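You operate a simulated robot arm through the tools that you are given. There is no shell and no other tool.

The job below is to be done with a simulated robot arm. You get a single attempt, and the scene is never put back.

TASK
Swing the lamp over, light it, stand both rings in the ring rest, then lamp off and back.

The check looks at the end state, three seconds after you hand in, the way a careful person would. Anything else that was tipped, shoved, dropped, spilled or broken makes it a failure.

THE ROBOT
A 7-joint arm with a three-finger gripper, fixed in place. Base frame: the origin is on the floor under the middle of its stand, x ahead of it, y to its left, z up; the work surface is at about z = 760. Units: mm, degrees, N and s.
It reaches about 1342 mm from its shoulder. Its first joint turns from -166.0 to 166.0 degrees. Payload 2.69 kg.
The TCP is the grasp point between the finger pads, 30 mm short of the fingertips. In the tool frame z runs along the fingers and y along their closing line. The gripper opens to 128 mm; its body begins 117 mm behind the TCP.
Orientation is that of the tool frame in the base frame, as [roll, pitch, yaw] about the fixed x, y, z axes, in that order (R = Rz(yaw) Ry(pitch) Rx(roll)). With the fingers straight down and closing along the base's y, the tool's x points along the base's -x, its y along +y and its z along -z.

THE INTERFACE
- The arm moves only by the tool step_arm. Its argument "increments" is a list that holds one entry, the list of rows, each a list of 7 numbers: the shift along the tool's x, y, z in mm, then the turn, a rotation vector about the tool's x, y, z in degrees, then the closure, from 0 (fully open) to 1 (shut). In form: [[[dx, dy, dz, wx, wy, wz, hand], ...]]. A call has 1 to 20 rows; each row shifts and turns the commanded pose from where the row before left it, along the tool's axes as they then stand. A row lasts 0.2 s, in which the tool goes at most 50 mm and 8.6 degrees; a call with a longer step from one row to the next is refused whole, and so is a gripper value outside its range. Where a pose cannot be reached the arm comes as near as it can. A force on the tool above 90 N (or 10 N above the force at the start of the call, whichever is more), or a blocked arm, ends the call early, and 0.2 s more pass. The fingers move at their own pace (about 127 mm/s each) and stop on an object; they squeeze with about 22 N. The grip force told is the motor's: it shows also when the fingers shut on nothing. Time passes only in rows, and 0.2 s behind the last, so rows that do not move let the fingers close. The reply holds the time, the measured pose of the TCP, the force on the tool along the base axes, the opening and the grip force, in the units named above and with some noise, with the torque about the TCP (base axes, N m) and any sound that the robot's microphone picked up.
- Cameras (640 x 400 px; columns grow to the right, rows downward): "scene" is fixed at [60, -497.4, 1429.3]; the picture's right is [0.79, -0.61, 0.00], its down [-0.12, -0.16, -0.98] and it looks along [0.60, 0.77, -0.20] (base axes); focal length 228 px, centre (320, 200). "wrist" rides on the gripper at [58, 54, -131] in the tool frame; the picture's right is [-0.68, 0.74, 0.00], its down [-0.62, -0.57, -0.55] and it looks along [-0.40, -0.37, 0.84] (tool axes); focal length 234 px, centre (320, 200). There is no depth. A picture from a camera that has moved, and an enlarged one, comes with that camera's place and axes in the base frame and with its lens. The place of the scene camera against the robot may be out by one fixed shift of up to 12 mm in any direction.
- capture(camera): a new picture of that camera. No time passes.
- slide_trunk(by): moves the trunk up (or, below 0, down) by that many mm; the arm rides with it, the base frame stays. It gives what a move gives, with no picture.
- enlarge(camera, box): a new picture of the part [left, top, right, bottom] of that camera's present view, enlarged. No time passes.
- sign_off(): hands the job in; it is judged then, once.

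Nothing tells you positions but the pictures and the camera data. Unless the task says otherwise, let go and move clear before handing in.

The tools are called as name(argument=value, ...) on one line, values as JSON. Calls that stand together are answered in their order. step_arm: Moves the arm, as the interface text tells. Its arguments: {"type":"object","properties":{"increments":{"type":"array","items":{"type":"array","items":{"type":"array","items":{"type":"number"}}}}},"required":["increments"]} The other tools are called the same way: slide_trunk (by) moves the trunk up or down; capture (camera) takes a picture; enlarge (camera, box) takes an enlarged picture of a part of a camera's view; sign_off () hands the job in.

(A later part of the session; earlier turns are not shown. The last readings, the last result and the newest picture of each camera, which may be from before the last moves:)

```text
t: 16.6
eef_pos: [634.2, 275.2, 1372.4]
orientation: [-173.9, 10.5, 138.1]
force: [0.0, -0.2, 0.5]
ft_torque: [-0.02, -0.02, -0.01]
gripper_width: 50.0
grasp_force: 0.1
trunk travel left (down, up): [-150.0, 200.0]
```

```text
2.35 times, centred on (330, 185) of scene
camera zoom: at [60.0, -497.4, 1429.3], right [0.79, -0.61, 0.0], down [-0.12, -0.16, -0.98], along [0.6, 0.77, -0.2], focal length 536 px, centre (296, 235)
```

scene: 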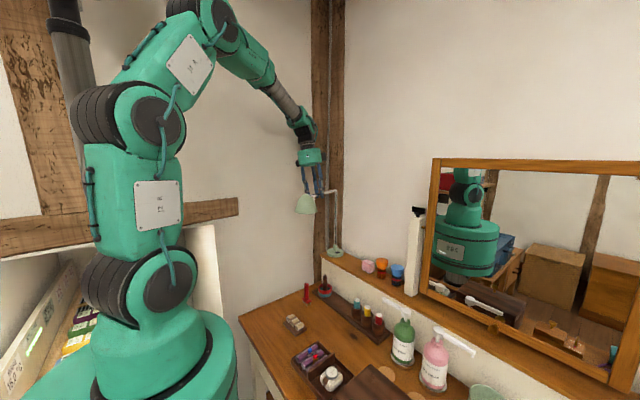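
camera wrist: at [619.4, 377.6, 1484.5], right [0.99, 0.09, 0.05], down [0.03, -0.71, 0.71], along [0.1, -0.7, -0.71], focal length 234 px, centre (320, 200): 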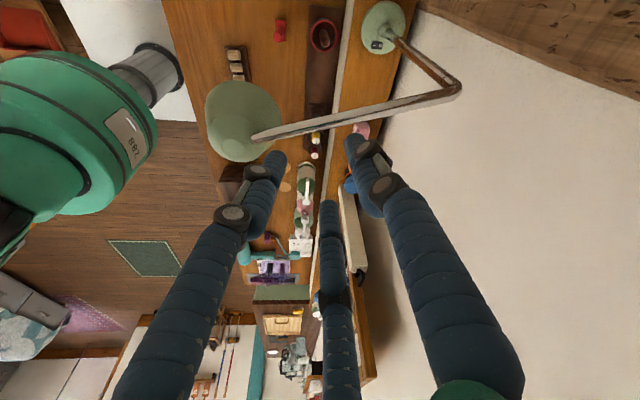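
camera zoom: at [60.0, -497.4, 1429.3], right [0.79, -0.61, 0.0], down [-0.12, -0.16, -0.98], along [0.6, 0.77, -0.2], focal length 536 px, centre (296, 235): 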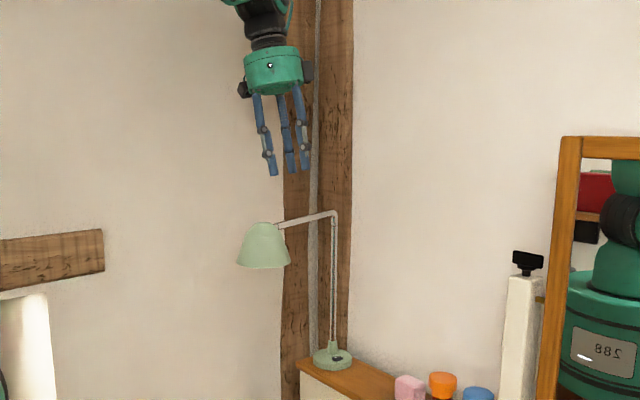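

The lamp now points toward the ring rest (about 197°), with the shade near (550, 238). To reach the rocker without touching the lamp I need the hand leaning well over and rolled half round, so I first move clear and turn it in free space.

step_arm(increments=[[[-24.3, -36.5, 2.62, 0, 0, 0, 1], [-24.3, -36.5, 2.62, 0, 0, 0, 1], [-24.3, -36.5, 2.62, 0, 0, 0, 1], [-24.3, -36.5, 2.62, 0, 0, 0, 1], [-24.3, -36.5, 2.62, 0, 0, 0, 1], [0, 0, 0, -3, 5.2, 0, 1], [0, 0, 0, -3, 5.2, 0, 1], [0, 0, 0, 0, 0, -8.1, 1], [0, 0, 0, 0, 0, -8.1, 1], [0, 0, 0, 0, 0, -8.1, 1], [0, 0, 0, 0, 0, -8.1, 1], [0, 0, 0, 0, 0, -8.1, 1], [0, 0, 0, 0, 0, -8.1, 1], [0, 0, 0, 0, 0, -8.1, 1], [0, 0, 0, 0, 0, -8.1, 1], [0, 0, 0, 0, 0, -8.1, 1], [0, 0, 0, 0, 0, 0, 1]]])

step_arm(increments=[[[0, 0, 0, 0, 0, -8.1, 1], [0, 0, 0, 0, 0, -8.1, 1], [0, 0, 0, 0, 0, -8.1, 1], [0, 0, 0, 0, 0, -8.1, 1], [0, 0, 0, 0, 0, -8.1, 1], [0, 0, 0, 0, 0, -8.1, 1], [0, 0, 0, 0, 0, -8.1, 1], [0, 0, 0, 0, 0, -8.1, 1], [0, 0, 0, 0, 0, -8.1, 1], [0, 0, 0, 0, 0, -8.1, 1], [0, 0, 0, 0, 0, -8.1, 1], [0, 0, 0, 0, 0, -8.1, 1], [0, 0, 0, 0, 0, -8.1, 1], [0, 0, 0, 0, 0, -8.1, 1], [0, 0, 0, 0, 0, -8.1, 1], [0, 0, 0, 0, 0, -8.1, 1], [0, 0, 0, 0, 0, 0, 1]]])

capture(camera="scene")

```text
t: 20.2
eef_pos: [600.1, 60.2, 1400.7]
orientation: [179.9, -0.1, -149.6]
force: [0.6, -0.5, 0.7]
ft_torque: [-0.01, 0.0, 0.0]
gripper_width: 2.1
grasp_force: 22.1
trunk travel left (down, up): [-150.0, 200.0]
```

```text
t: 23.8
eef_pos: [600.1, 61.2, 1400.4]
orientation: [180.0, 0.0, -19.9]
force: [-0.1, 0.4, -0.2]
ft_torque: [-0.02, -0.04, -0.01]
gripper_width: 2.4
grasp_force: 21.9
trunk travel left (down, up): [-150.0, 200.0]
```

```text
taken
```

scene: 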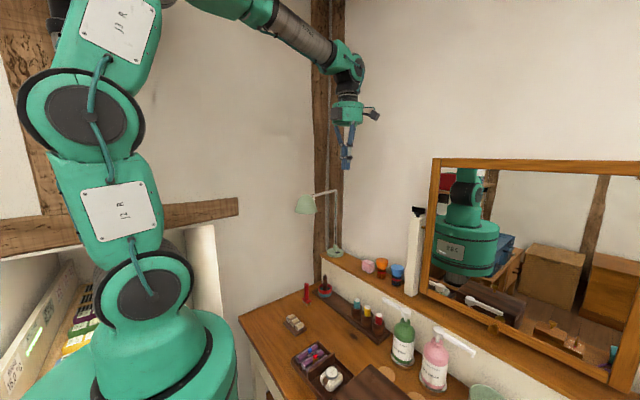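

The roll is reachable. Now I tilt the hand 65° so it points toward the shelf.

step_arm(increments=[[[0, 0, 0, 0, 8.125, 0, 1], [0, 0, 0, 0, 8.125, 0, 1], [0, 0, 0, 0, 8.125, 0, 1], [0, 0, 0, 0, 8.125, 0, 1], [0, 0, 0, 0, 8.125, 0, 1], [0, 0, 0, 0, 8.125, 0, 1], [0, 0, 0, 0, 8.125, 0, 1], [0, 0, 0, 0, 8.125, 0, 1], [0, 0, 0, 0, 0, 0, 1]]])

capture(camera="scene")

capture(camera="wrist")

```text
t: 25.8
eef_pos: [599.1, 61.4, 1399.9]
orientation: [-179.8, -65.0, -20.1]
force: [0.1, -0.7, 0.2]
ft_torque: [0.01, -0.02, 0.03]
gripper_width: 2.2
grasp_force: 22.1
trunk travel left (down, up): [-150.0, 200.0]
```

```text
taken
```

scene: 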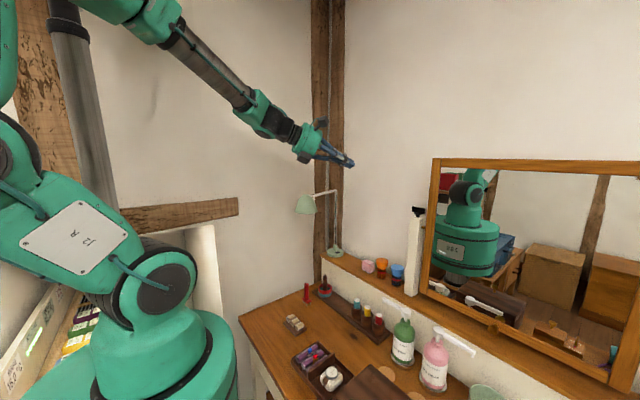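

```text
taken
camera wrist: at [492.1, 41.6, 1508.5], right [-0.52, -0.59, -0.61], down [-0.52, 0.79, -0.33], along [0.68, 0.15, -0.72], focal length 234 px, centre (320, 200)
```

wrist: 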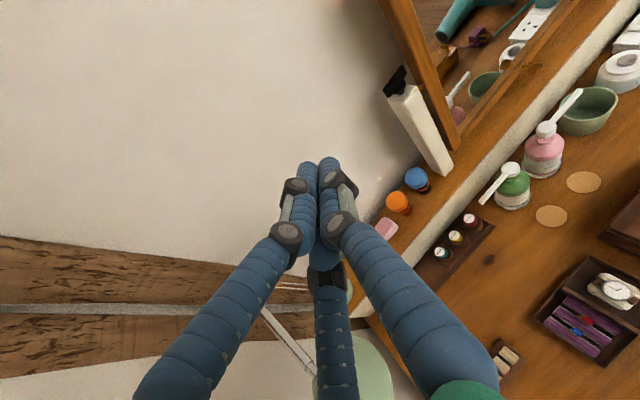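

Reachable. Now I descend on the clear side (y ≈ 20) to about z 1030 before sliding sideways under the lamp.

step_arm(increments=[[[-39.1, 3.06, 25.5, 0, 0, 0, 1], [-39.1, 3.06, 25.5, 0, 0, 0, 1], [-39.1, 3.06, 25.5, 0, 0, 0, 1], [-39.1, 3.06, 25.5, 0, 0, 0, 1], [-39.1, 3.06, 25.5, 0, 0, 0, 1], [-39.1, 3.06, 25.5, 0, 0, 0, 1], [-39.1, 3.06, 25.5, 0, 0, 0, 1], [-39.1, 3.06, 25.5, 0, 0, 0, 1], [0, 0, 0, 0, 0, 0, 1]]])

capture(camera="scene")

capture(camera="wrist")

```text
t: 27.8
eef_pos: [641.3, 20.4, 1028.7]
orientation: [-180.0, -64.9, -19.9]
force: [0.4, -1.0, -0.6]
ft_torque: [-0.02, 0.01, -0.03]
gripper_width: 2.4
grasp_force: 21.9
trunk travel left (down, up): [-150.0, 200.0]
```

```text
taken
```

scene: 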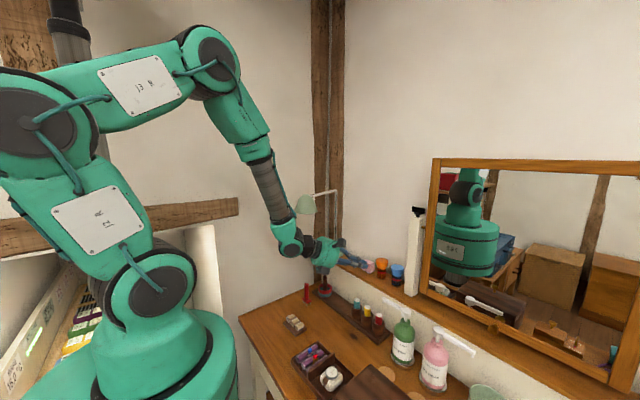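

```text
taken
camera wrist: at [534.3, 0.5, 1137.7], right [-0.52, -0.59, -0.61], down [-0.52, 0.79, -0.33], along [0.68, 0.15, -0.72], focal length 234 px, centre (320, 200)
```

wrist: 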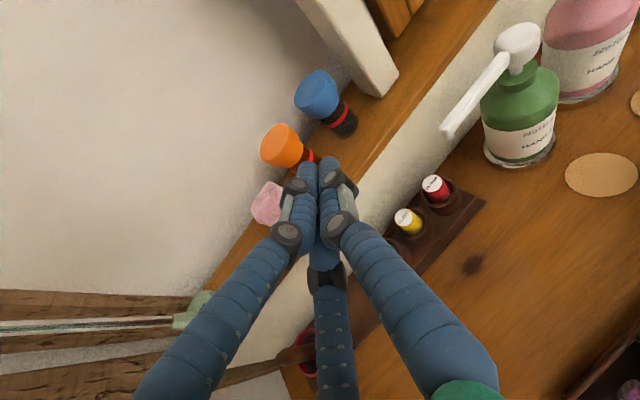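

step_arm(increments=[[[-7.57, -39.4, -10.35, 0, 0, 0, 1], [-7.57, -39.4, -10.35, 0, 0, 0, 1], [-7.57, -39.4, -10.35, 0, 0, 0, 1], [0, 0, 0, 0, 0, 0, 1]]])

capture(camera="scene")

capture(camera="wrist")

```text
t: 28.8
eef_pos: [647.1, 144.2, 1023.0]
orientation: [179.9, -65.0, -19.7]
force: [0.1, 0.5, -0.6]
ft_torque: [0.0, 0.02, -0.04]
gripper_width: 2.5
grasp_force: 21.7
trunk travel left (down, up): [-150.0, 200.0]
```

```text
taken
```

scene: 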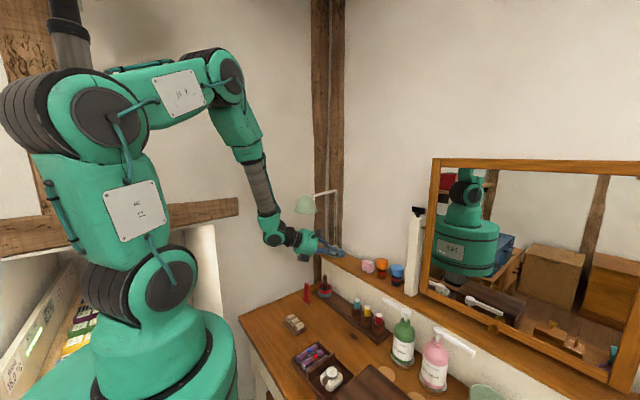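

```text
taken
camera wrist: at [539.2, 125.4, 1132.4], right [-0.52, -0.6, -0.61], down [-0.52, 0.79, -0.33], along [0.68, 0.15, -0.72], focal length 234 px, centre (320, 200)
```

wrist: 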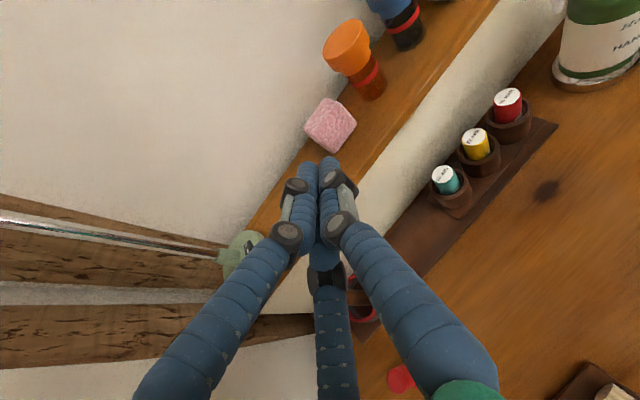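

step_arm(increments=[[[-7.57, -39.4, -10.35, 0, 0, 0, 1], [-7.57, -39.4, -10.35, 0, 0, 0, 1], [-7.57, -39.4, -10.35, 0, 0, 0, 1], [0, 0, 0, 0, 0, 0, 1]]])

capture(camera="scene")

capture(camera="wrist")

```text
t: 29.8
eef_pos: [651.0, 269.4, 1014.6]
orientation: [180.0, -64.9, -19.8]
force: [0.2, 1.0, 0.2]
ft_torque: [-0.04, -0.03, -0.05]
gripper_width: 2.4
grasp_force: 22.5
trunk travel left (down, up): [-150.0, 200.0]
```

```text
taken
```

scene: 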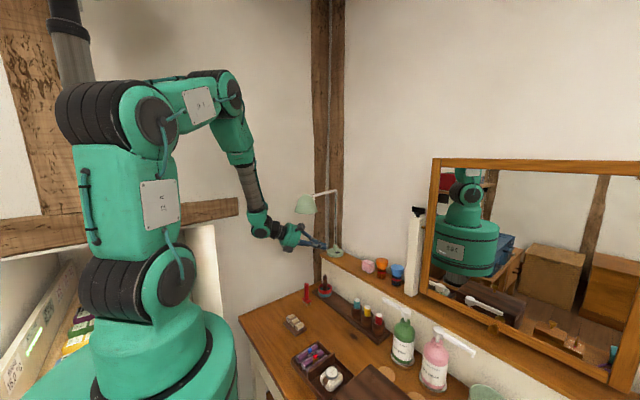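

```text
taken
camera wrist: at [543.8, 249.4, 1123.6], right [-0.52, -0.59, -0.61], down [-0.52, 0.79, -0.33], along [0.68, 0.15, -0.72], focal length 234 px, centre (320, 200)
```

wrist: 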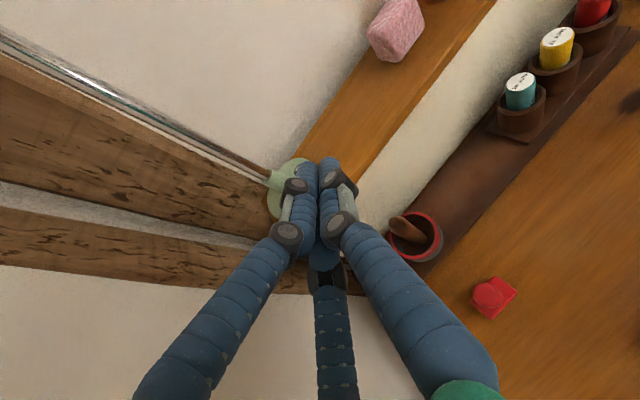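

enlarge(camera="wrist", box=[250, 140, 370, 240])

enlarge(camera="scene", box=[240, 170, 370, 270])

```text
4.00 times, centred on (310, 190) of wrist
camera zoom: at [543.8, 249.4, 1123.6], right [-0.52, -0.59, -0.61], down [-0.52, 0.79, -0.33], along [0.68, 0.15, -0.72], focal length 937 px, centre (360, 240)
```

zoom: 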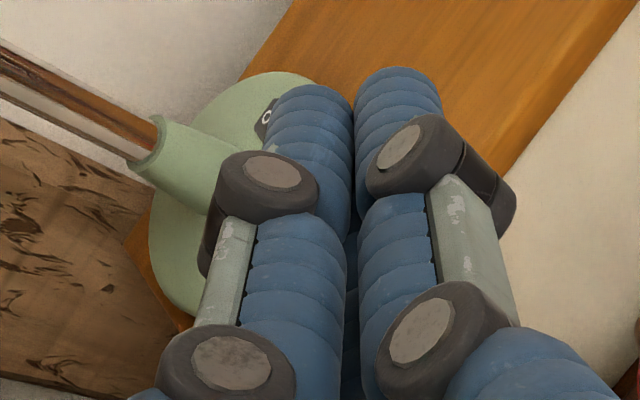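

```text
4.00 times, centred on (305, 220) of scene
camera zoom: at [60.0, -497.4, 1429.3], right [0.79, -0.61, 0.0], down [-0.12, -0.16, -0.98], along [0.6, 0.77, -0.2], focal length 911 px, centre (380, 120)
```

zoom: 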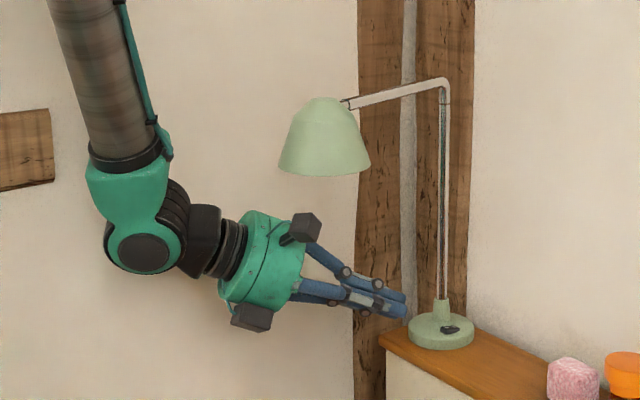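

Clearance to shade and tube is good. I move forward to just above the rocker's "I" end.

step_arm(increments=[[[4.93, -14.03, 25.97, 0, 0, 0, 1], [4.93, -14.03, 25.97, 0, 0, 0, 1], [4.93, -14.03, 25.97, 0, 0, 0, 1], [0, 0, 0, 0, 0, 0, 1]]])

enlarge(camera="scene", box=[310, 230, 360, 265])

enlarge(camera="scene", box=[240, 170, 370, 270])

enlarge(camera="wrist", box=[250, 140, 370, 240])

```text
t: 30.8
eef_pos: [737.0, 281.1, 995.1]
orientation: [-179.9, -64.9, -20.0]
force: [0.0, -0.6, 0.8]
ft_torque: [-0.04, 0.01, 0.03]
gripper_width: 2.3
grasp_force: 22.4
trunk travel left (down, up): [-150.0, 200.0]
```

```text
11.43 times, centred on (335, 248) of scene
camera zoom: at [60.0, -497.4, 1429.3], right [0.79, -0.61, 0.0], down [-0.12, -0.16, -0.98], along [0.6, 0.77, -0.2], focal length 2603 px, centre (149, -343)
```

zoom: 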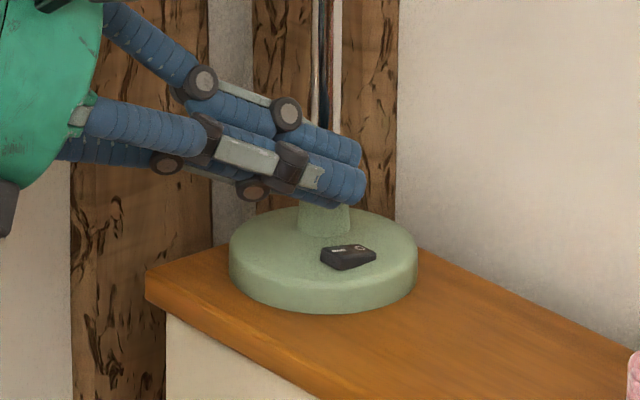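

```text
4.00 times, centred on (305, 220) of scene
camera zoom: at [60.0, -497.4, 1429.3], right [0.79, -0.61, 0.0], down [-0.12, -0.16, -0.98], along [0.6, 0.77, -0.2], focal length 911 px, centre (380, 120)
```

zoom: 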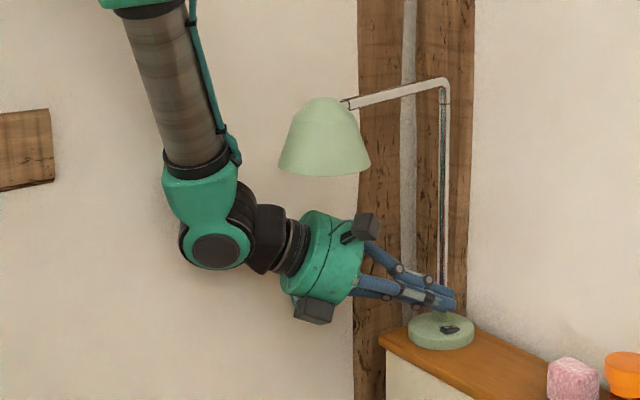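

```text
4.00 times, centred on (310, 190) of wrist
camera zoom: at [630.2, 261.3, 1103.9], right [-0.52, -0.59, -0.61], down [-0.52, 0.79, -0.33], along [0.68, 0.15, -0.72], focal length 937 px, centre (360, 240)
```

zoom: 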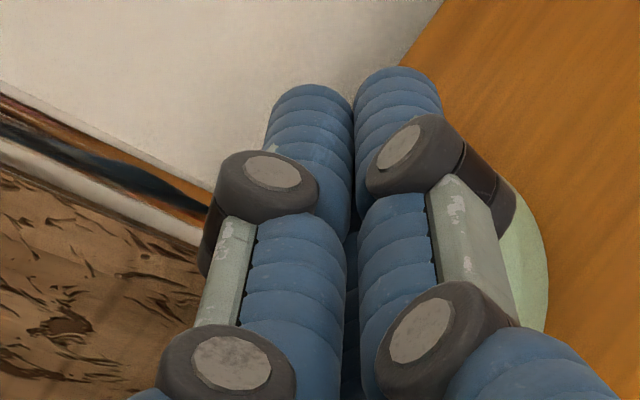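

enlarge(camera="scene", box=[328, 240, 348, 256])

```text
16.00 times, centred on (338, 248) of scene
camera zoom: at [60.0, -497.4, 1429.3], right [0.79, -0.61, 0.0], down [-0.12, -0.16, -0.98], along [0.6, 0.77, -0.2], focal length 3644 px, centre (32, -568)
```

zoom: 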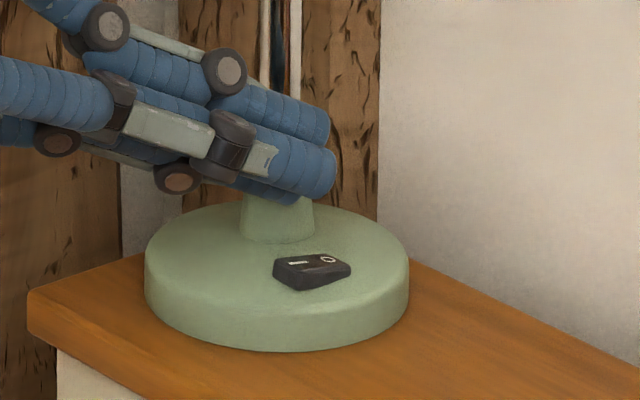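

The lower fingertip sits right above the "I" mark. I lower gently, watching force and sound.

step_arm(increments=[[[-11.87, 0.855, 2.94, 0, 0, 0, 1], [-1.81, 0, 0.845, 0, 0, 0, 1], [0, 0, 0, 0, 0, 0, 1]]])

enlarge(camera="scene", box=[328, 240, 348, 256])

```text
t: 31.6
eef_pos: [735.2, 279.7, 980.0]
orientation: [180.0, -64.9, -19.9]
force: [0.3, 0.3, 0.1]
ft_torque: [-0.01, -0.02, -0.02]
gripper_width: 2.2
grasp_force: 22.2
trunk travel left (down, up): [-150.0, 200.0]
```

```text
16.00 times, centred on (338, 248) of scene
camera zoom: at [60.0, -497.4, 1429.3], right [0.79, -0.61, 0.0], down [-0.12, -0.16, -0.98], along [0.6, 0.77, -0.2], focal length 3644 px, centre (32, -568)
```

zoom: 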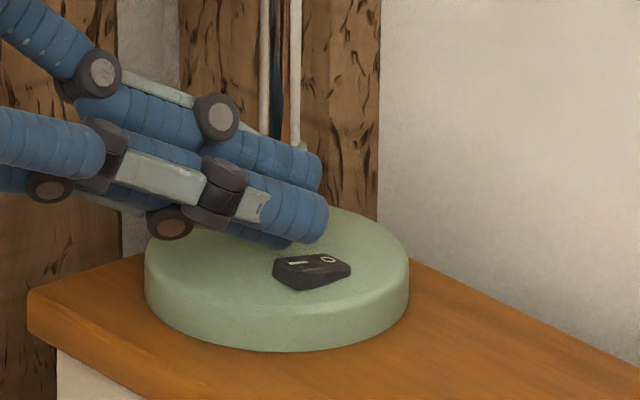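

step_arm(increments=[[[-1.36, 0, 0.634, 0, 0, 0, 1], [-1.36, 0, 0.634, 0, 0, 0, 1], [0, 0, 0, 0, 0, 0, 1]]])

enlarge(camera="scene", box=[332, 242, 344, 254])

```text
t: 32.4
eef_pos: [734.7, 280.4, 979.4]
orientation: [180.0, -64.9, -20.0]
force: [-0.7, 0.1, -0.8]
ft_torque: [0.01, 0.03, -0.01]
gripper_width: 2.1
grasp_force: 21.8
trunk travel left (down, up): [-150.0, 200.0]
```

```text
16.00 times, centred on (338, 248) of scene
camera zoom: at [60.0, -497.4, 1429.3], right [0.79, -0.61, 0.0], down [-0.12, -0.16, -0.98], along [0.6, 0.77, -0.2], focal length 3644 px, centre (32, -568)
```

zoom: 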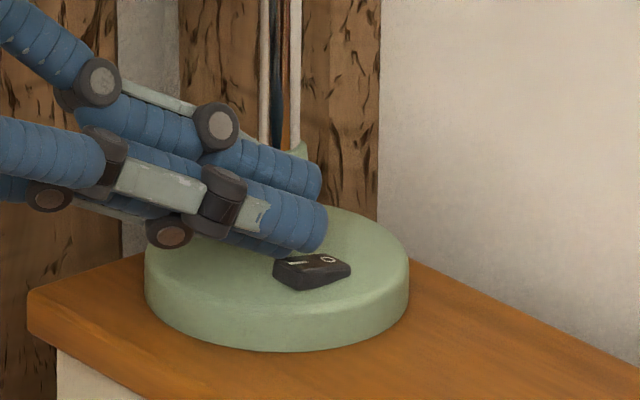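

step_arm(increments=[[[-1.36, 0, 0.634, 0, 0, 0, 1], [-1.36, 0, 0.634, 0, 0, 0, 1], [0, 0, 0, 0, 0, 0, 1]]])

enlarge(camera="scene", box=[332, 242, 344, 254])

```text
t: 33.2
eef_pos: [734.4, 280.6, 976.0]
orientation: [-180.0, -65.0, -20.0]
force: [0.6, 0.0, -0.5]
ft_torque: [0.02, -0.01, -0.01]
gripper_width: 2.5
grasp_force: 21.6
trunk travel left (down, up): [-150.0, 200.0]
```

```text
16.00 times, centred on (338, 248) of scene
camera zoom: at [60.0, -497.4, 1429.3], right [0.79, -0.61, 0.0], down [-0.12, -0.16, -0.98], along [0.6, 0.77, -0.2], focal length 3644 px, centre (32, -568)
```

zoom: 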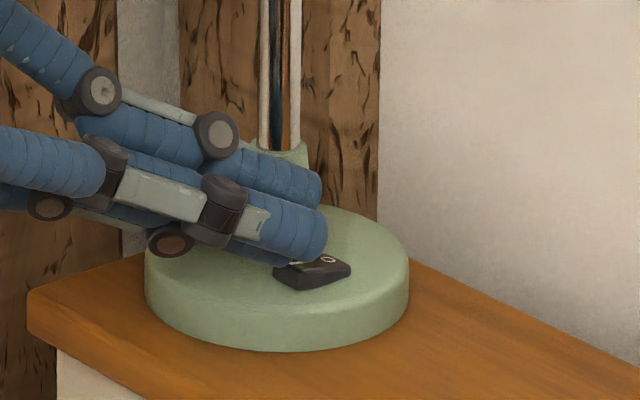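

step_arm(increments=[[[-1.36, 0, 0.634, 0, 0, 0, 1], [0, 0, 0, 0, 0, 0, 1]]])

step_arm(increments=[[[-1.36, 0, 0.634, 0, 0, 0, 1], [0, 0, 0, 0, 0, 0, 1]]])

enlarge(camera="scene", box=[332, 242, 344, 254])

```text
t: 33.8
eef_pos: [734.3, 280.7, 973.6]
orientation: [179.9, -64.9, -19.9]
force: [-0.3, -0.5, 0.0]
ft_torque: [-0.02, 0.0, -0.02]
gripper_width: 2.3
grasp_force: 21.8
trunk travel left (down, up): [-150.0, 200.0]
```

```text
t: 34.4
eef_pos: [735.5, 280.2, 972.9]
orientation: [180.0, -65.0, -19.9]
force: [0.3, 0.7, -0.8]
ft_torque: [-0.01, -0.01, 0.0]
gripper_width: 2.6
grasp_force: 21.7
trunk travel left (down, up): [-150.0, 200.0]
```

```text
16.00 times, centred on (338, 248) of scene
camera zoom: at [60.0, -497.4, 1429.3], right [0.79, -0.61, 0.0], down [-0.12, -0.16, -0.98], along [0.6, 0.77, -0.2], focal length 3644 px, centre (32, -568)
```

zoom: 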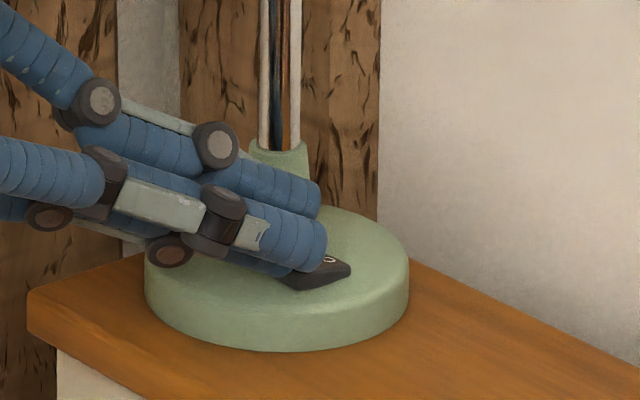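

step_arm(increments=[[[-1.36, 0, 0.634, 0, 0, 0, 1], [0, 0, 0, 0, 0, 0, 1]]])

step_arm(increments=[[[-1.36, 0, 0.634, 0, 0, 0, 1], [0, 0, 0, 0, 0, 0, 1]]])

enlarge(camera="scene", box=[328, 240, 348, 256])

```text
t: 35.0
eef_pos: [734.2, 281.1, 972.2]
orientation: [-179.9, -65.0, -20.0]
force: [-3.8, 0.5, 3.1]
ft_torque: [0.02, 0.03, 0.01]
gripper_width: 2.0
grasp_force: 22.2
trunk travel left (down, up): [-150.0, 200.0]
```

```text
t: 35.6
eef_pos: [734.7, 281.5, 970.3]
orientation: [-180.0, -64.9, -19.9]
force: [-11.8, 1.0, 5.1]
ft_torque: [-0.03, 0.11, 0.09]
gripper_width: 2.2
grasp_force: 21.6
trunk travel left (down, up): [-150.0, 200.0]
```

```text
16.00 times, centred on (338, 248) of scene
camera zoom: at [60.0, -497.4, 1429.3], right [0.79, -0.61, 0.0], down [-0.12, -0.16, -0.98], along [0.6, 0.77, -0.2], focal length 3644 px, centre (32, -568)
```

zoom: 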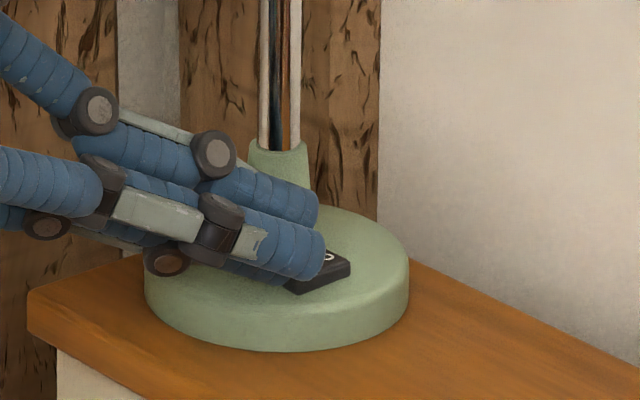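

The reaction is mostly horizontal: the fingertip's end face is catching the rocker's outer edge rather than its top. I raise, shift about 6 mm forward and press again.

step_arm(increments=[[[5.44, 0, -2.54, 0, 0, 0, 1], [2.54, 0, -1.18, 0, 0, 0, 1], [2.38, -2.05, 5.11, 0, 0, 0, 1], [0, 0, 0, 0, 0, 0, 1]]])

enlarge(camera="scene", box=[328, 240, 348, 256])

```text
t: 36.6
eef_pos: [739.3, 281.4, 978.4]
orientation: [-179.9, -64.9, -19.9]
force: [0.1, 0.0, 0.2]
ft_torque: [0.01, -0.01, 0.0]
gripper_width: 2.3
grasp_force: 22.2
trunk travel left (down, up): [-150.0, 200.0]
```

```text
16.00 times, centred on (338, 248) of scene
camera zoom: at [60.0, -497.4, 1429.3], right [0.79, -0.61, 0.0], down [-0.12, -0.16, -0.98], along [0.6, 0.77, -0.2], focal length 3644 px, centre (32, -568)
```

zoom: 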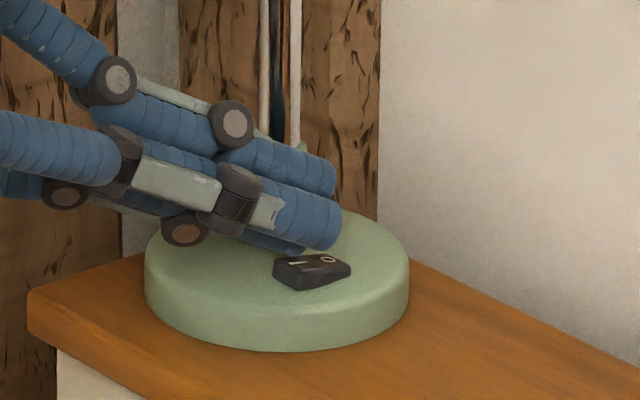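

step_arm(increments=[[[-1.36, 0, 0.634, 0, 0, 0, 1], [-1.36, 0, 0.634, 0, 0, 0, 1], [-1.36, 0, 0.634, 0, 0, 0, 1], [0, 0, 0, 0, 0, 0, 1]]])

step_arm(increments=[[[-0.9, 0, 0.42, 0, 0, 0, 1], [0, 0, 0, 0, 0, 0, 1]]])

step_arm(increments=[[[-0.9, 0, 0.42, 0, 0, 0, 1], [0, 0, 0, 0, 0, 0, 1]]])

enlarge(camera="scene", box=[328, 240, 348, 256])

```text
t: 37.6
eef_pos: [739.9, 281.1, 973.3]
orientation: [-180.0, -65.0, -20.0]
force: [-0.7, 1.2, 0.5]
ft_torque: [-0.02, -0.02, -0.03]
gripper_width: 2.3
grasp_force: 22.1
trunk travel left (down, up): [-150.0, 200.0]
```

```text
t: 38.2
eef_pos: [740.0, 280.5, 972.5]
orientation: [-179.9, -64.8, -20.0]
force: [-0.2, -0.4, 0.0]
ft_torque: [0.0, 0.0, -0.03]
gripper_width: 2.4
grasp_force: 22.2
trunk travel left (down, up): [-150.0, 200.0]
heard: click
```

```text
t: 38.8
eef_pos: [739.3, 281.4, 971.6]
orientation: [-180.0, -65.0, -19.8]
force: [-0.4, -1.1, -0.8]
ft_torque: [0.0, -0.01, 0.01]
gripper_width: 2.4
grasp_force: 22.1
trunk travel left (down, up): [-150.0, 200.0]
```

```text
16.00 times, centred on (338, 248) of scene
camera zoom: at [60.0, -497.4, 1429.3], right [0.79, -0.61, 0.0], down [-0.12, -0.16, -0.98], along [0.6, 0.77, -0.2], focal length 3644 px, centre (32, -568)
```

zoom: 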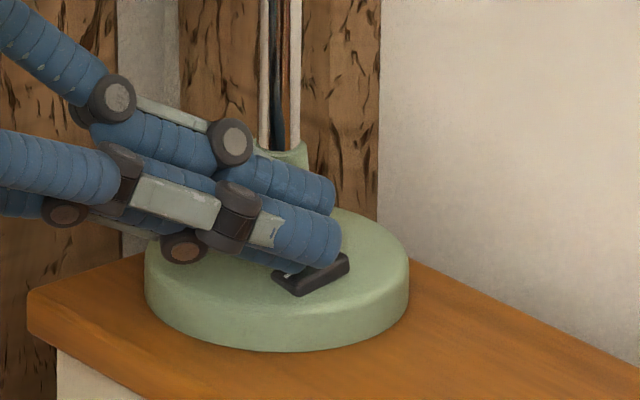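

A click was heard and the rocker has tipped to "I". I raise the finger and check that the lamp is lit.

step_arm(increments=[[[9.06, 0, -4.23, 0, 0, 0, 1], [13.6, 0, -6.34, 0, 0, 0, 1], [13.6, 0, -6.34, 0, 0, 0, 1], [0, 0, 0, 0, 0, 0, 1]]])

capture(camera="scene")

enlarge(camera="scene", box=[328, 240, 348, 256])

enlarge(camera="scene", box=[280, 180, 360, 230])

```text
t: 39.8
eef_pos: [740.0, 280.9, 1012.5]
orientation: [-180.0, -64.9, -19.9]
force: [-0.5, -0.3, -1.0]
ft_torque: [0.0, 0.01, -0.02]
gripper_width: 2.2
grasp_force: 22.1
trunk travel left (down, up): [-150.0, 200.0]
```

```text
taken
```

scene: 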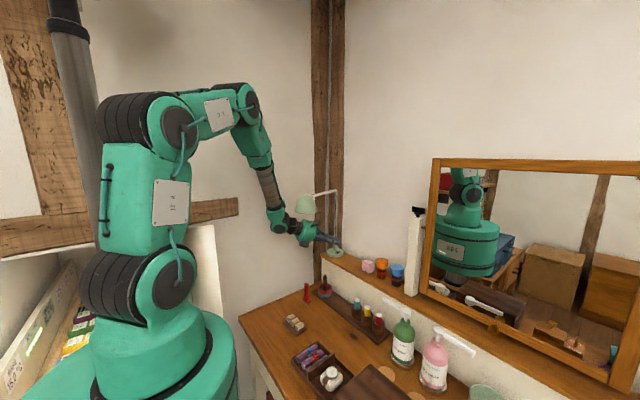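

```text
16.00 times, centred on (338, 248) of scene
camera zoom: at [60.0, -497.4, 1429.3], right [0.79, -0.61, 0.0], down [-0.12, -0.16, -0.98], along [0.6, 0.77, -0.2], focal length 3644 px, centre (32, -568)
```

zoom: 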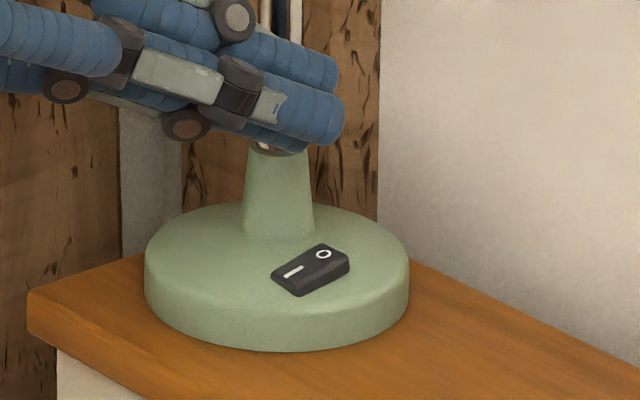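

```text
8.00 times, centred on (320, 205) of scene
camera zoom: at [60.0, -497.4, 1429.3], right [0.79, -0.61, 0.0], down [-0.12, -0.16, -0.98], along [0.6, 0.77, -0.2], focal length 1822 px, centre (320, 160)
```

zoom: 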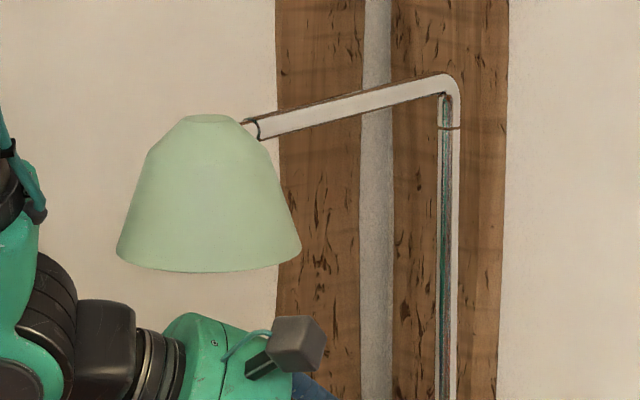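

The rocker now shows "I" pressed. I retreat the same way I came, then turn the hand upright again over the clear side of the table.

step_arm(increments=[[[-4.93, 14.03, -25.97, 0, 0, 0, 1], [-4.93, 14.03, -25.97, 0, 0, 0, 1], [-4.93, 14.03, -25.97, 0, 0, 0, 1], [7.57, 39.4, 10.35, 0, 0, 0, 1], [7.57, 39.4, 10.35, 0, 0, 0, 1], [7.57, 39.4, 10.35, 0, 0, 0, 1], [7.57, 39.4, 10.35, 0, 0, 0, 1], [7.57, 39.4, 10.35, 0, 0, 0, 1], [7.57, 39.4, 10.35, 0, 0, 0, 1], [20, 0, -30, 0, 0, 0, 1], [20, 0, -30, 0, 0, 0, 1], [0, 0, 0, 0, 0, 0, 1]]])

capture(camera="scene")

capture(camera="wrist")

```text
t: 42.4
eef_pos: [606.5, 32.2, 1108.8]
orientation: [-180.0, -65.0, -20.0]
force: [-0.5, 0.0, 0.7]
ft_torque: [0.05, 0.02, 0.0]
gripper_width: 2.4
grasp_force: 21.9
trunk travel left (down, up): [-150.0, 200.0]
```

```text
taken
```

scene: 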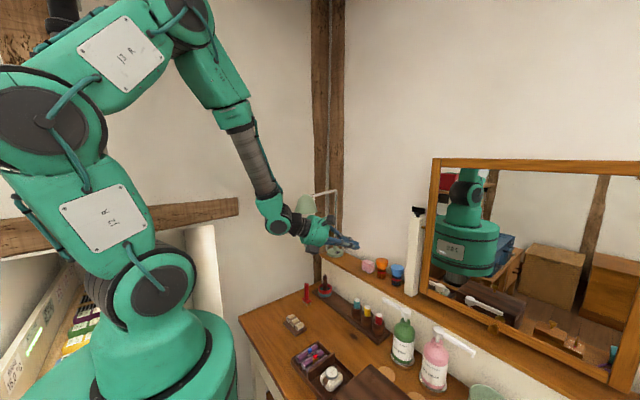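

```text
taken
camera wrist: at [499.3, 12.8, 1217.9], right [-0.52, -0.59, -0.61], down [-0.52, 0.79, -0.33], along [0.68, 0.15, -0.72], focal length 234 px, centre (320, 200)
```

wrist: 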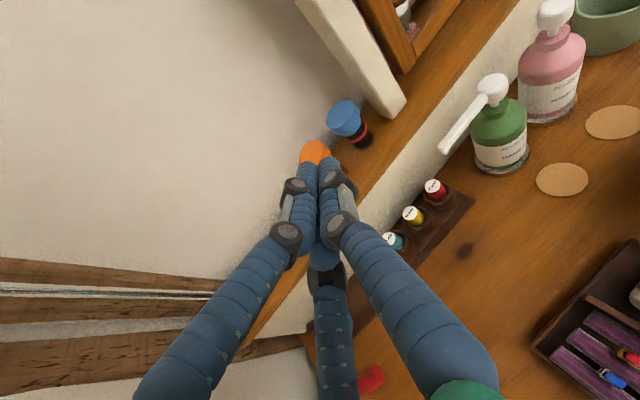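

step_arm(increments=[[[0, 0, 0, 0, -8.125, 0, 1], [0, 0, 0, 0, -8.125, 0, 1], [0, 0, 0, 0, -8.125, 0, 1], [0, 0, 0, 0, -8.125, 0, 1], [0, 0, 0, 0, -8.125, 0, 1], [0, 0, 0, 0, -8.125, 0, 1], [0, 0, 0, 0, -8.125, 0, 1], [0, 0, 0, 0, -8.125, 0, 1], [0, 0, 0, 0, 0, 8, 1], [0, 0, 0, 0, 0, 8, 1], [0, 0, 0, 0, 0, 8, 1], [0, 0, 0, 0, 0, 8, 1], [0, 0, 0, 0, 0, 8, 1], [0, 0, 0, 0, 0, 8, 1], [0, 0, 0, 0, 0, 8, 1], [0, 0, 0, 0, 0, 8, 1], [0, 0, 0, 0, 0, 8, 1], [0, 0, 0, 0, 0, 8, 1]]])

step_arm(increments=[[[0, 0, 0, 0, 0, 8, 1], [0, 0, 0, 0, 0, 8, 1], [0, 0, 0, 0, 0, 8, 1], [0, 0, 0, 0, 0, 8, 1], [0, 0, 0, 0, 0, 8, 1], [0, 0, 0, 0, 0, 8, 1], [0, 0, 0, 0, 0, 8, 1], [0, 0, 0, 0, 0, 8, 1], [0, 0, 0, 0, 0, 8, 1], [0, 0, 0, 0, 0, 8, 1], [0, 0, 0, 0, 0, 0, 1]]])

capture(camera="wrist")

capture(camera="scene")

```text
t: 46.2
eef_pos: [608.2, 32.7, 1108.2]
orientation: [180.0, 0.1, -100.1]
force: [0.6, -0.1, 0.6]
ft_torque: [0.0, -0.01, -0.01]
gripper_width: 2.6
grasp_force: 22.2
trunk travel left (down, up): [-150.0, 200.0]
```

```text
t: 48.6
eef_pos: [607.9, 33.1, 1107.2]
orientation: [180.0, 0.1, 180.0]
force: [0.5, 0.9, 0.8]
ft_torque: [-0.04, 0.0, -0.04]
gripper_width: 2.4
grasp_force: 21.8
trunk travel left (down, up): [-150.0, 200.0]
```

```text
taken
camera wrist: at [549.4, 85.1, 1239.2], right [0.68, 0.74, 0.0], down [0.62, -0.57, 0.55], along [0.4, -0.37, -0.84], focal length 234 px, centre (320, 200)
```

wrist: 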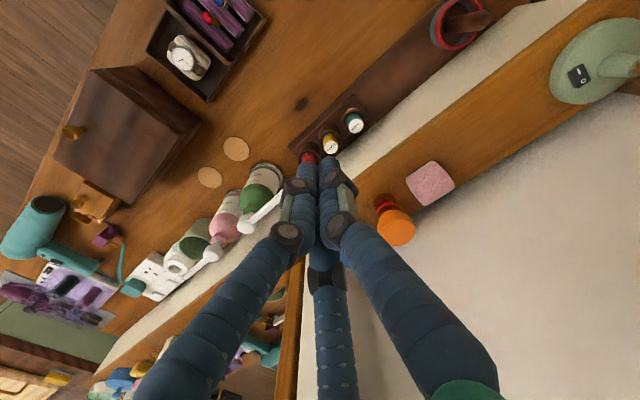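

```text
taken
```

scene: 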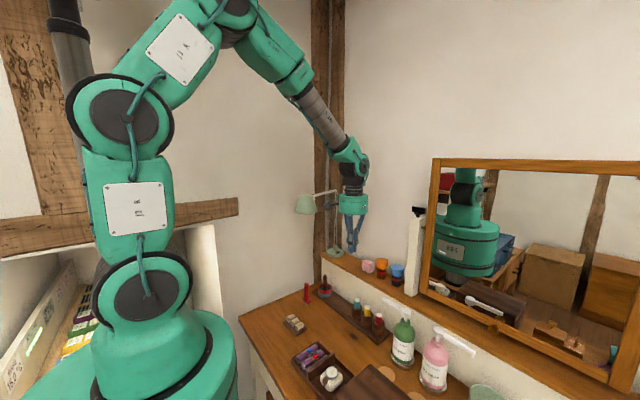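

Hand is upright again. I move above the blue ring with the fingers half open and look through them.

step_arm(increments=[[[28.4, -2.3, 31, 0, 0, 0, 0.7], [28.4, -2.3, 31, 0, 0, 0, 0.7], [28.4, -2.3, 31, 0, 0, 0, 0.7], [28.4, -2.3, 31, 0, 0, 0, 0.7], [28.4, -2.3, 31, 0, 0, 0, 0.7], [28.4, -2.3, 31, 0, 0, 0, 0.7], [28.4, -2.3, 31, 0, 0, 0, 0.7], [0, 0, 0, 0, 0, 0, 0.7]]])

capture(camera="wrist")

enlarge(camera="wrist", box=[260, 110, 380, 200])

enlarge(camera="scene", box=[270, 290, 370, 390])

```text
t: 50.4
eef_pos: [410.5, 15.2, 891.5]
orientation: [180.0, 0.0, -179.9]
force: [-0.1, 1.0, 0.0]
ft_torque: [0.02, -0.02, 0.01]
gripper_width: 38.4
grasp_force: 0.0
trunk travel left (down, up): [-150.0, 200.0]
```

```text
taken
camera wrist: at [350.2, 68.2, 1021.2], right [0.68, 0.74, 0.0], down [0.62, -0.57, 0.55], along [0.4, -0.37, -0.84], focal length 234 px, centre (320, 200)
```

wrist: 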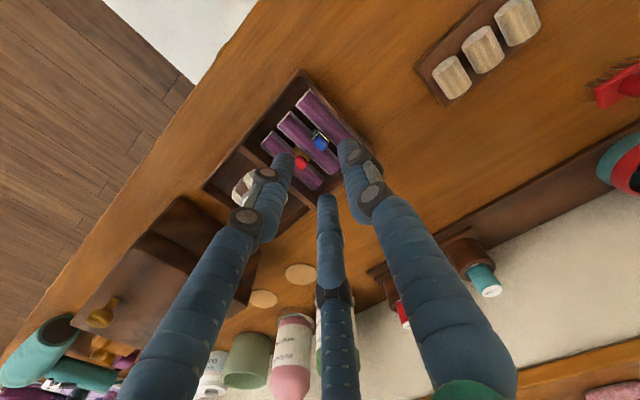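

```text
4.44 times, centred on (320, 155) of wrist
camera zoom: at [350.2, 68.2, 1021.2], right [0.68, 0.74, 0.0], down [0.62, -0.57, 0.55], along [0.4, -0.37, -0.84], focal length 1041 px, centre (320, 400)
```

zoom: 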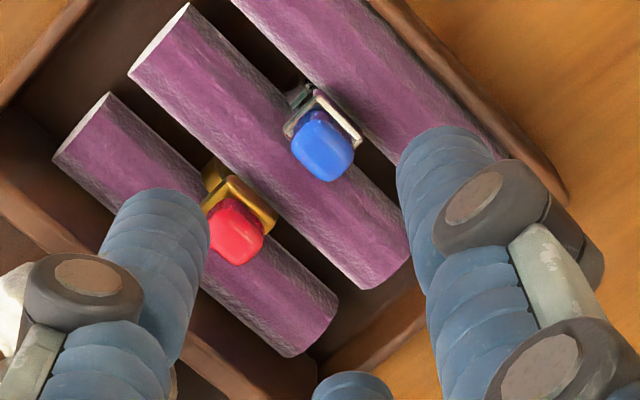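

```text
4.00 times, centred on (320, 340) of scene
camera zoom: at [60.0, -497.4, 1429.3], right [0.79, -0.61, 0.0], down [-0.12, -0.16, -0.98], along [0.6, 0.77, -0.2], focal length 911 px, centre (320, -360)
```

zoom: 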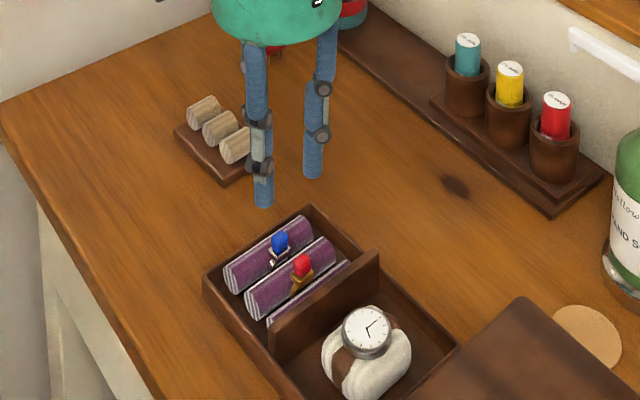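

Blue gem is within about 2 mm of the hand's axis. I line up (small shift and ~3° yaw to match the tray), narrow the opening to 30 mm and go down partway.

step_arm(increments=[[[0.5, 2, 0, 0, 0, -3.3, 0.766], [0, 0, 30, 0, 0, 0, 0.766], [0, 0, 25, 0, 0, 0, 0.766], [0, 0, 0, 0, 0, 0, 0.766]]])

enlarge(camera="wrist", box=[272, 130, 368, 210])

enlarge(camera="scene", box=[290, 325, 350, 370])

```text
t: 51.4
eef_pos: [410.0, 17.5, 835.7]
orientation: [-180.0, -0.1, -176.7]
force: [0.6, 0.0, -0.2]
ft_torque: [0.01, 0.03, 0.03]
gripper_width: 30.1
grasp_force: 0.1
trunk travel left (down, up): [-150.0, 200.0]
```

```text
5.00 times, centred on (320, 170) of wrist
camera zoom: at [347.9, 66.7, 966.3], right [0.63, 0.77, 0.0], down [0.65, -0.53, 0.55], along [0.42, -0.35, -0.84], focal length 1171 px, centre (320, 350)
```

zoom: 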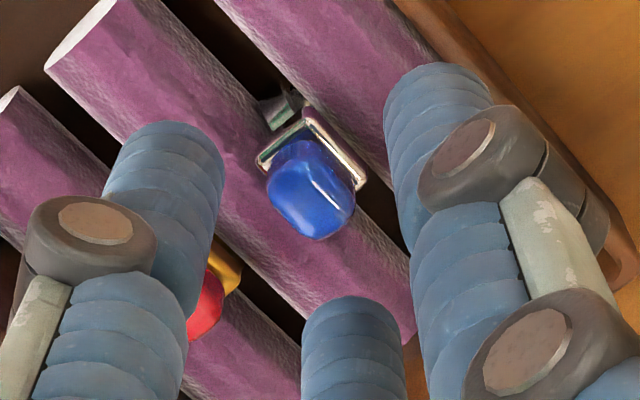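

```text
8.89 times, centred on (320, 348) of scene
camera zoom: at [60.0, -497.4, 1429.3], right [0.79, -0.61, 0.0], down [-0.12, -0.16, -0.98], along [0.6, 0.77, -0.2], focal length 2024 px, centre (320, -1111)
```

zoom: 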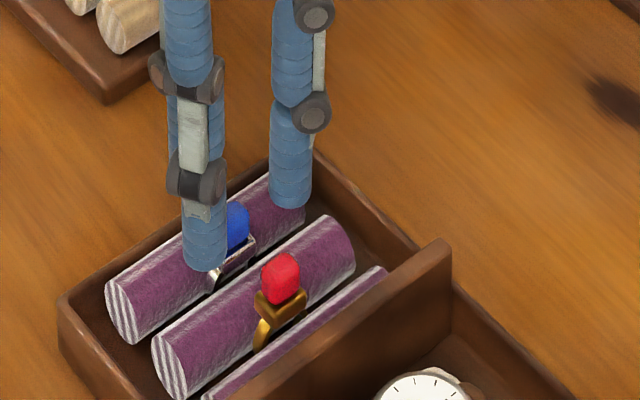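

Alignment is within ~1 mm. I nudge 1.2 mm and lower step by step toward the gem.

step_arm(increments=[[[1.2, 0, 4, 0, 0, 0, 0.766], [0, 0, 3, 0, 0, 0, 0.766], [0, 0, 0, 0, 0, 0, 0.766]]])

enlarge(camera="wrist", box=[272, 130, 368, 210])

enlarge(camera="scene", box=[300, 335, 340, 365])

```text
t: 52.2
eef_pos: [409.2, 18.0, 827.6]
orientation: [-179.9, 0.1, -176.7]
force: [0.1, -0.5, -0.2]
ft_torque: [0.03, 0.0, -0.01]
gripper_width: 30.0
grasp_force: 0.1
trunk travel left (down, up): [-150.0, 200.0]
```

```text
5.00 times, centred on (320, 170) of wrist
camera zoom: at [346.1, 67.2, 959.8], right [0.63, 0.77, 0.0], down [0.65, -0.53, 0.55], along [0.42, -0.35, -0.84], focal length 1171 px, centre (320, 350)
```

zoom: 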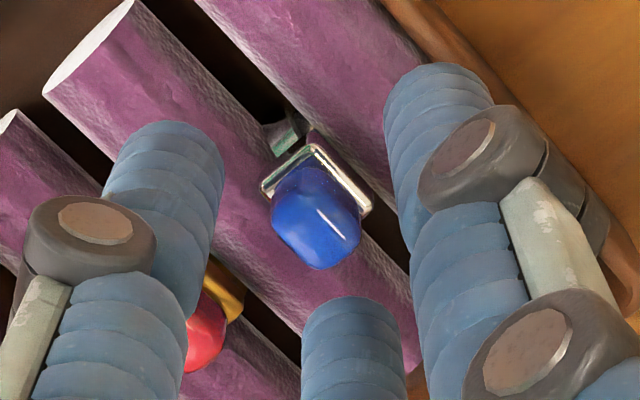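

```text
13.33 times, centred on (320, 350) of scene
camera zoom: at [60.0, -497.4, 1429.3], right [0.79, -0.61, 0.0], down [-0.12, -0.16, -0.98], along [0.6, 0.77, -0.2], focal length 3036 px, centre (320, -1800)
```

zoom: 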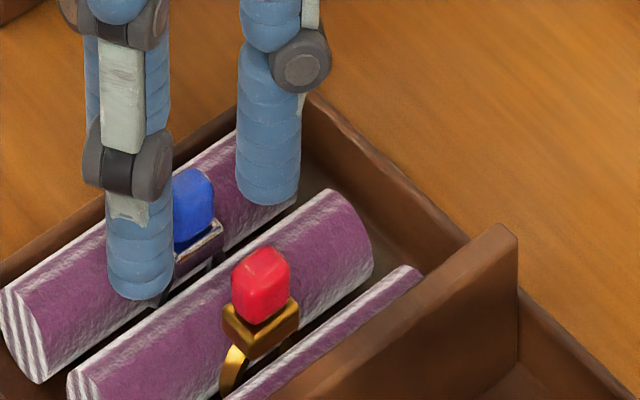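

Bezel centre is on axis. I lower ~2.5 mm more, staying just above the rolls, checking force.

step_arm(increments=[[[0, 0, 1.5, 0, 0, 0, 0.766], [0, 0, 1, 0, 0, 0, 0.766], [0, 0, 0, 0, 0, 0, 0.766]]])

enlarge(camera="scene", box=[300, 335, 340, 365])

```text
t: 53.0
eef_pos: [408.5, 18.4, 827.1]
orientation: [180.0, 0.0, -176.5]
force: [0.2, 0.1, -0.3]
ft_torque: [0.03, 0.0, 0.0]
gripper_width: 30.2
grasp_force: 0.0
trunk travel left (down, up): [-150.0, 200.0]
```

```text
13.33 times, centred on (320, 350) of scene
camera zoom: at [60.0, -497.4, 1429.3], right [0.79, -0.61, 0.0], down [-0.12, -0.16, -0.98], along [0.6, 0.77, -0.2], focal length 3036 px, centre (320, -1800)
```

zoom: 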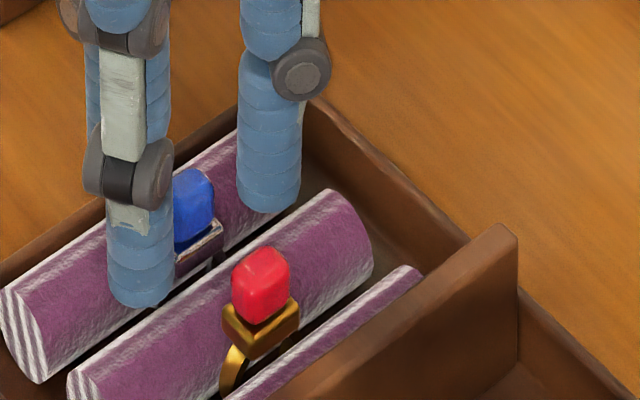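

step_arm(increments=[[[0, 0, 0, 0, 0, 0, 0.85], [0, 0, 0, 0, 0, 0, 1], [0, 0, 0, 0, 0, 0, 1], [0, 0, 0, 0, 0, 0, 1]]])

enlarge(camera="scene", box=[300, 335, 340, 365])

enlarge(camera="wrist", box=[272, 130, 368, 210])

```text
t: 54.0
eef_pos: [407.6, 18.0, 826.8]
orientation: [-179.9, -0.1, -176.5]
force: [-0.3, 0.2, 0.2]
ft_torque: [-0.02, -0.01, 0.01]
gripper_width: 13.5
grasp_force: 21.6
trunk travel left (down, up): [-150.0, 200.0]
```

```text
13.33 times, centred on (320, 350) of scene
camera zoom: at [60.0, -497.4, 1429.3], right [0.79, -0.61, 0.0], down [-0.12, -0.16, -0.98], along [0.6, 0.77, -0.2], focal length 3036 px, centre (320, -1800)
```

zoom: 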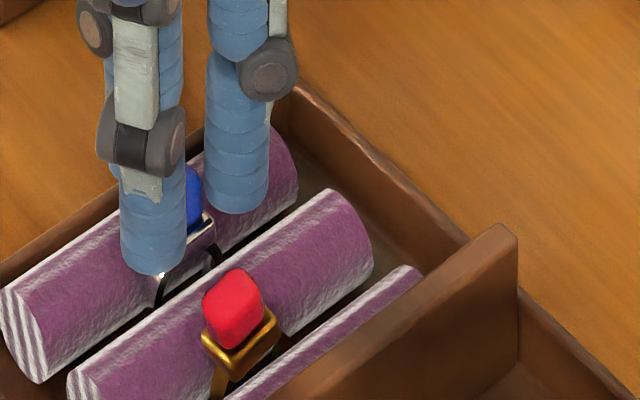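

```text
5.00 times, centred on (320, 170) of wrist
camera zoom: at [346.1, 67.1, 957.6], right [0.63, 0.77, 0.0], down [0.65, -0.53, 0.55], along [0.42, -0.35, -0.84], focal length 1171 px, centre (320, 350)
```

zoom: 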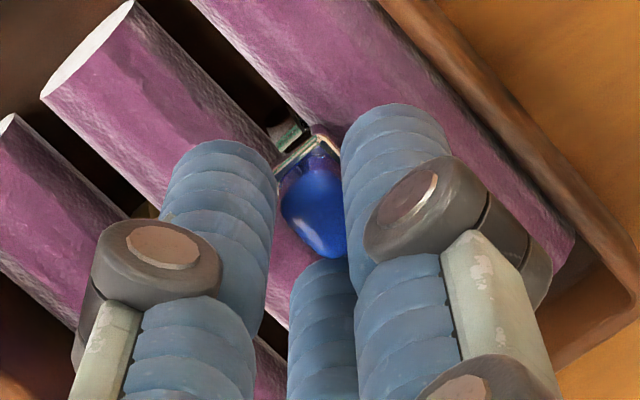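

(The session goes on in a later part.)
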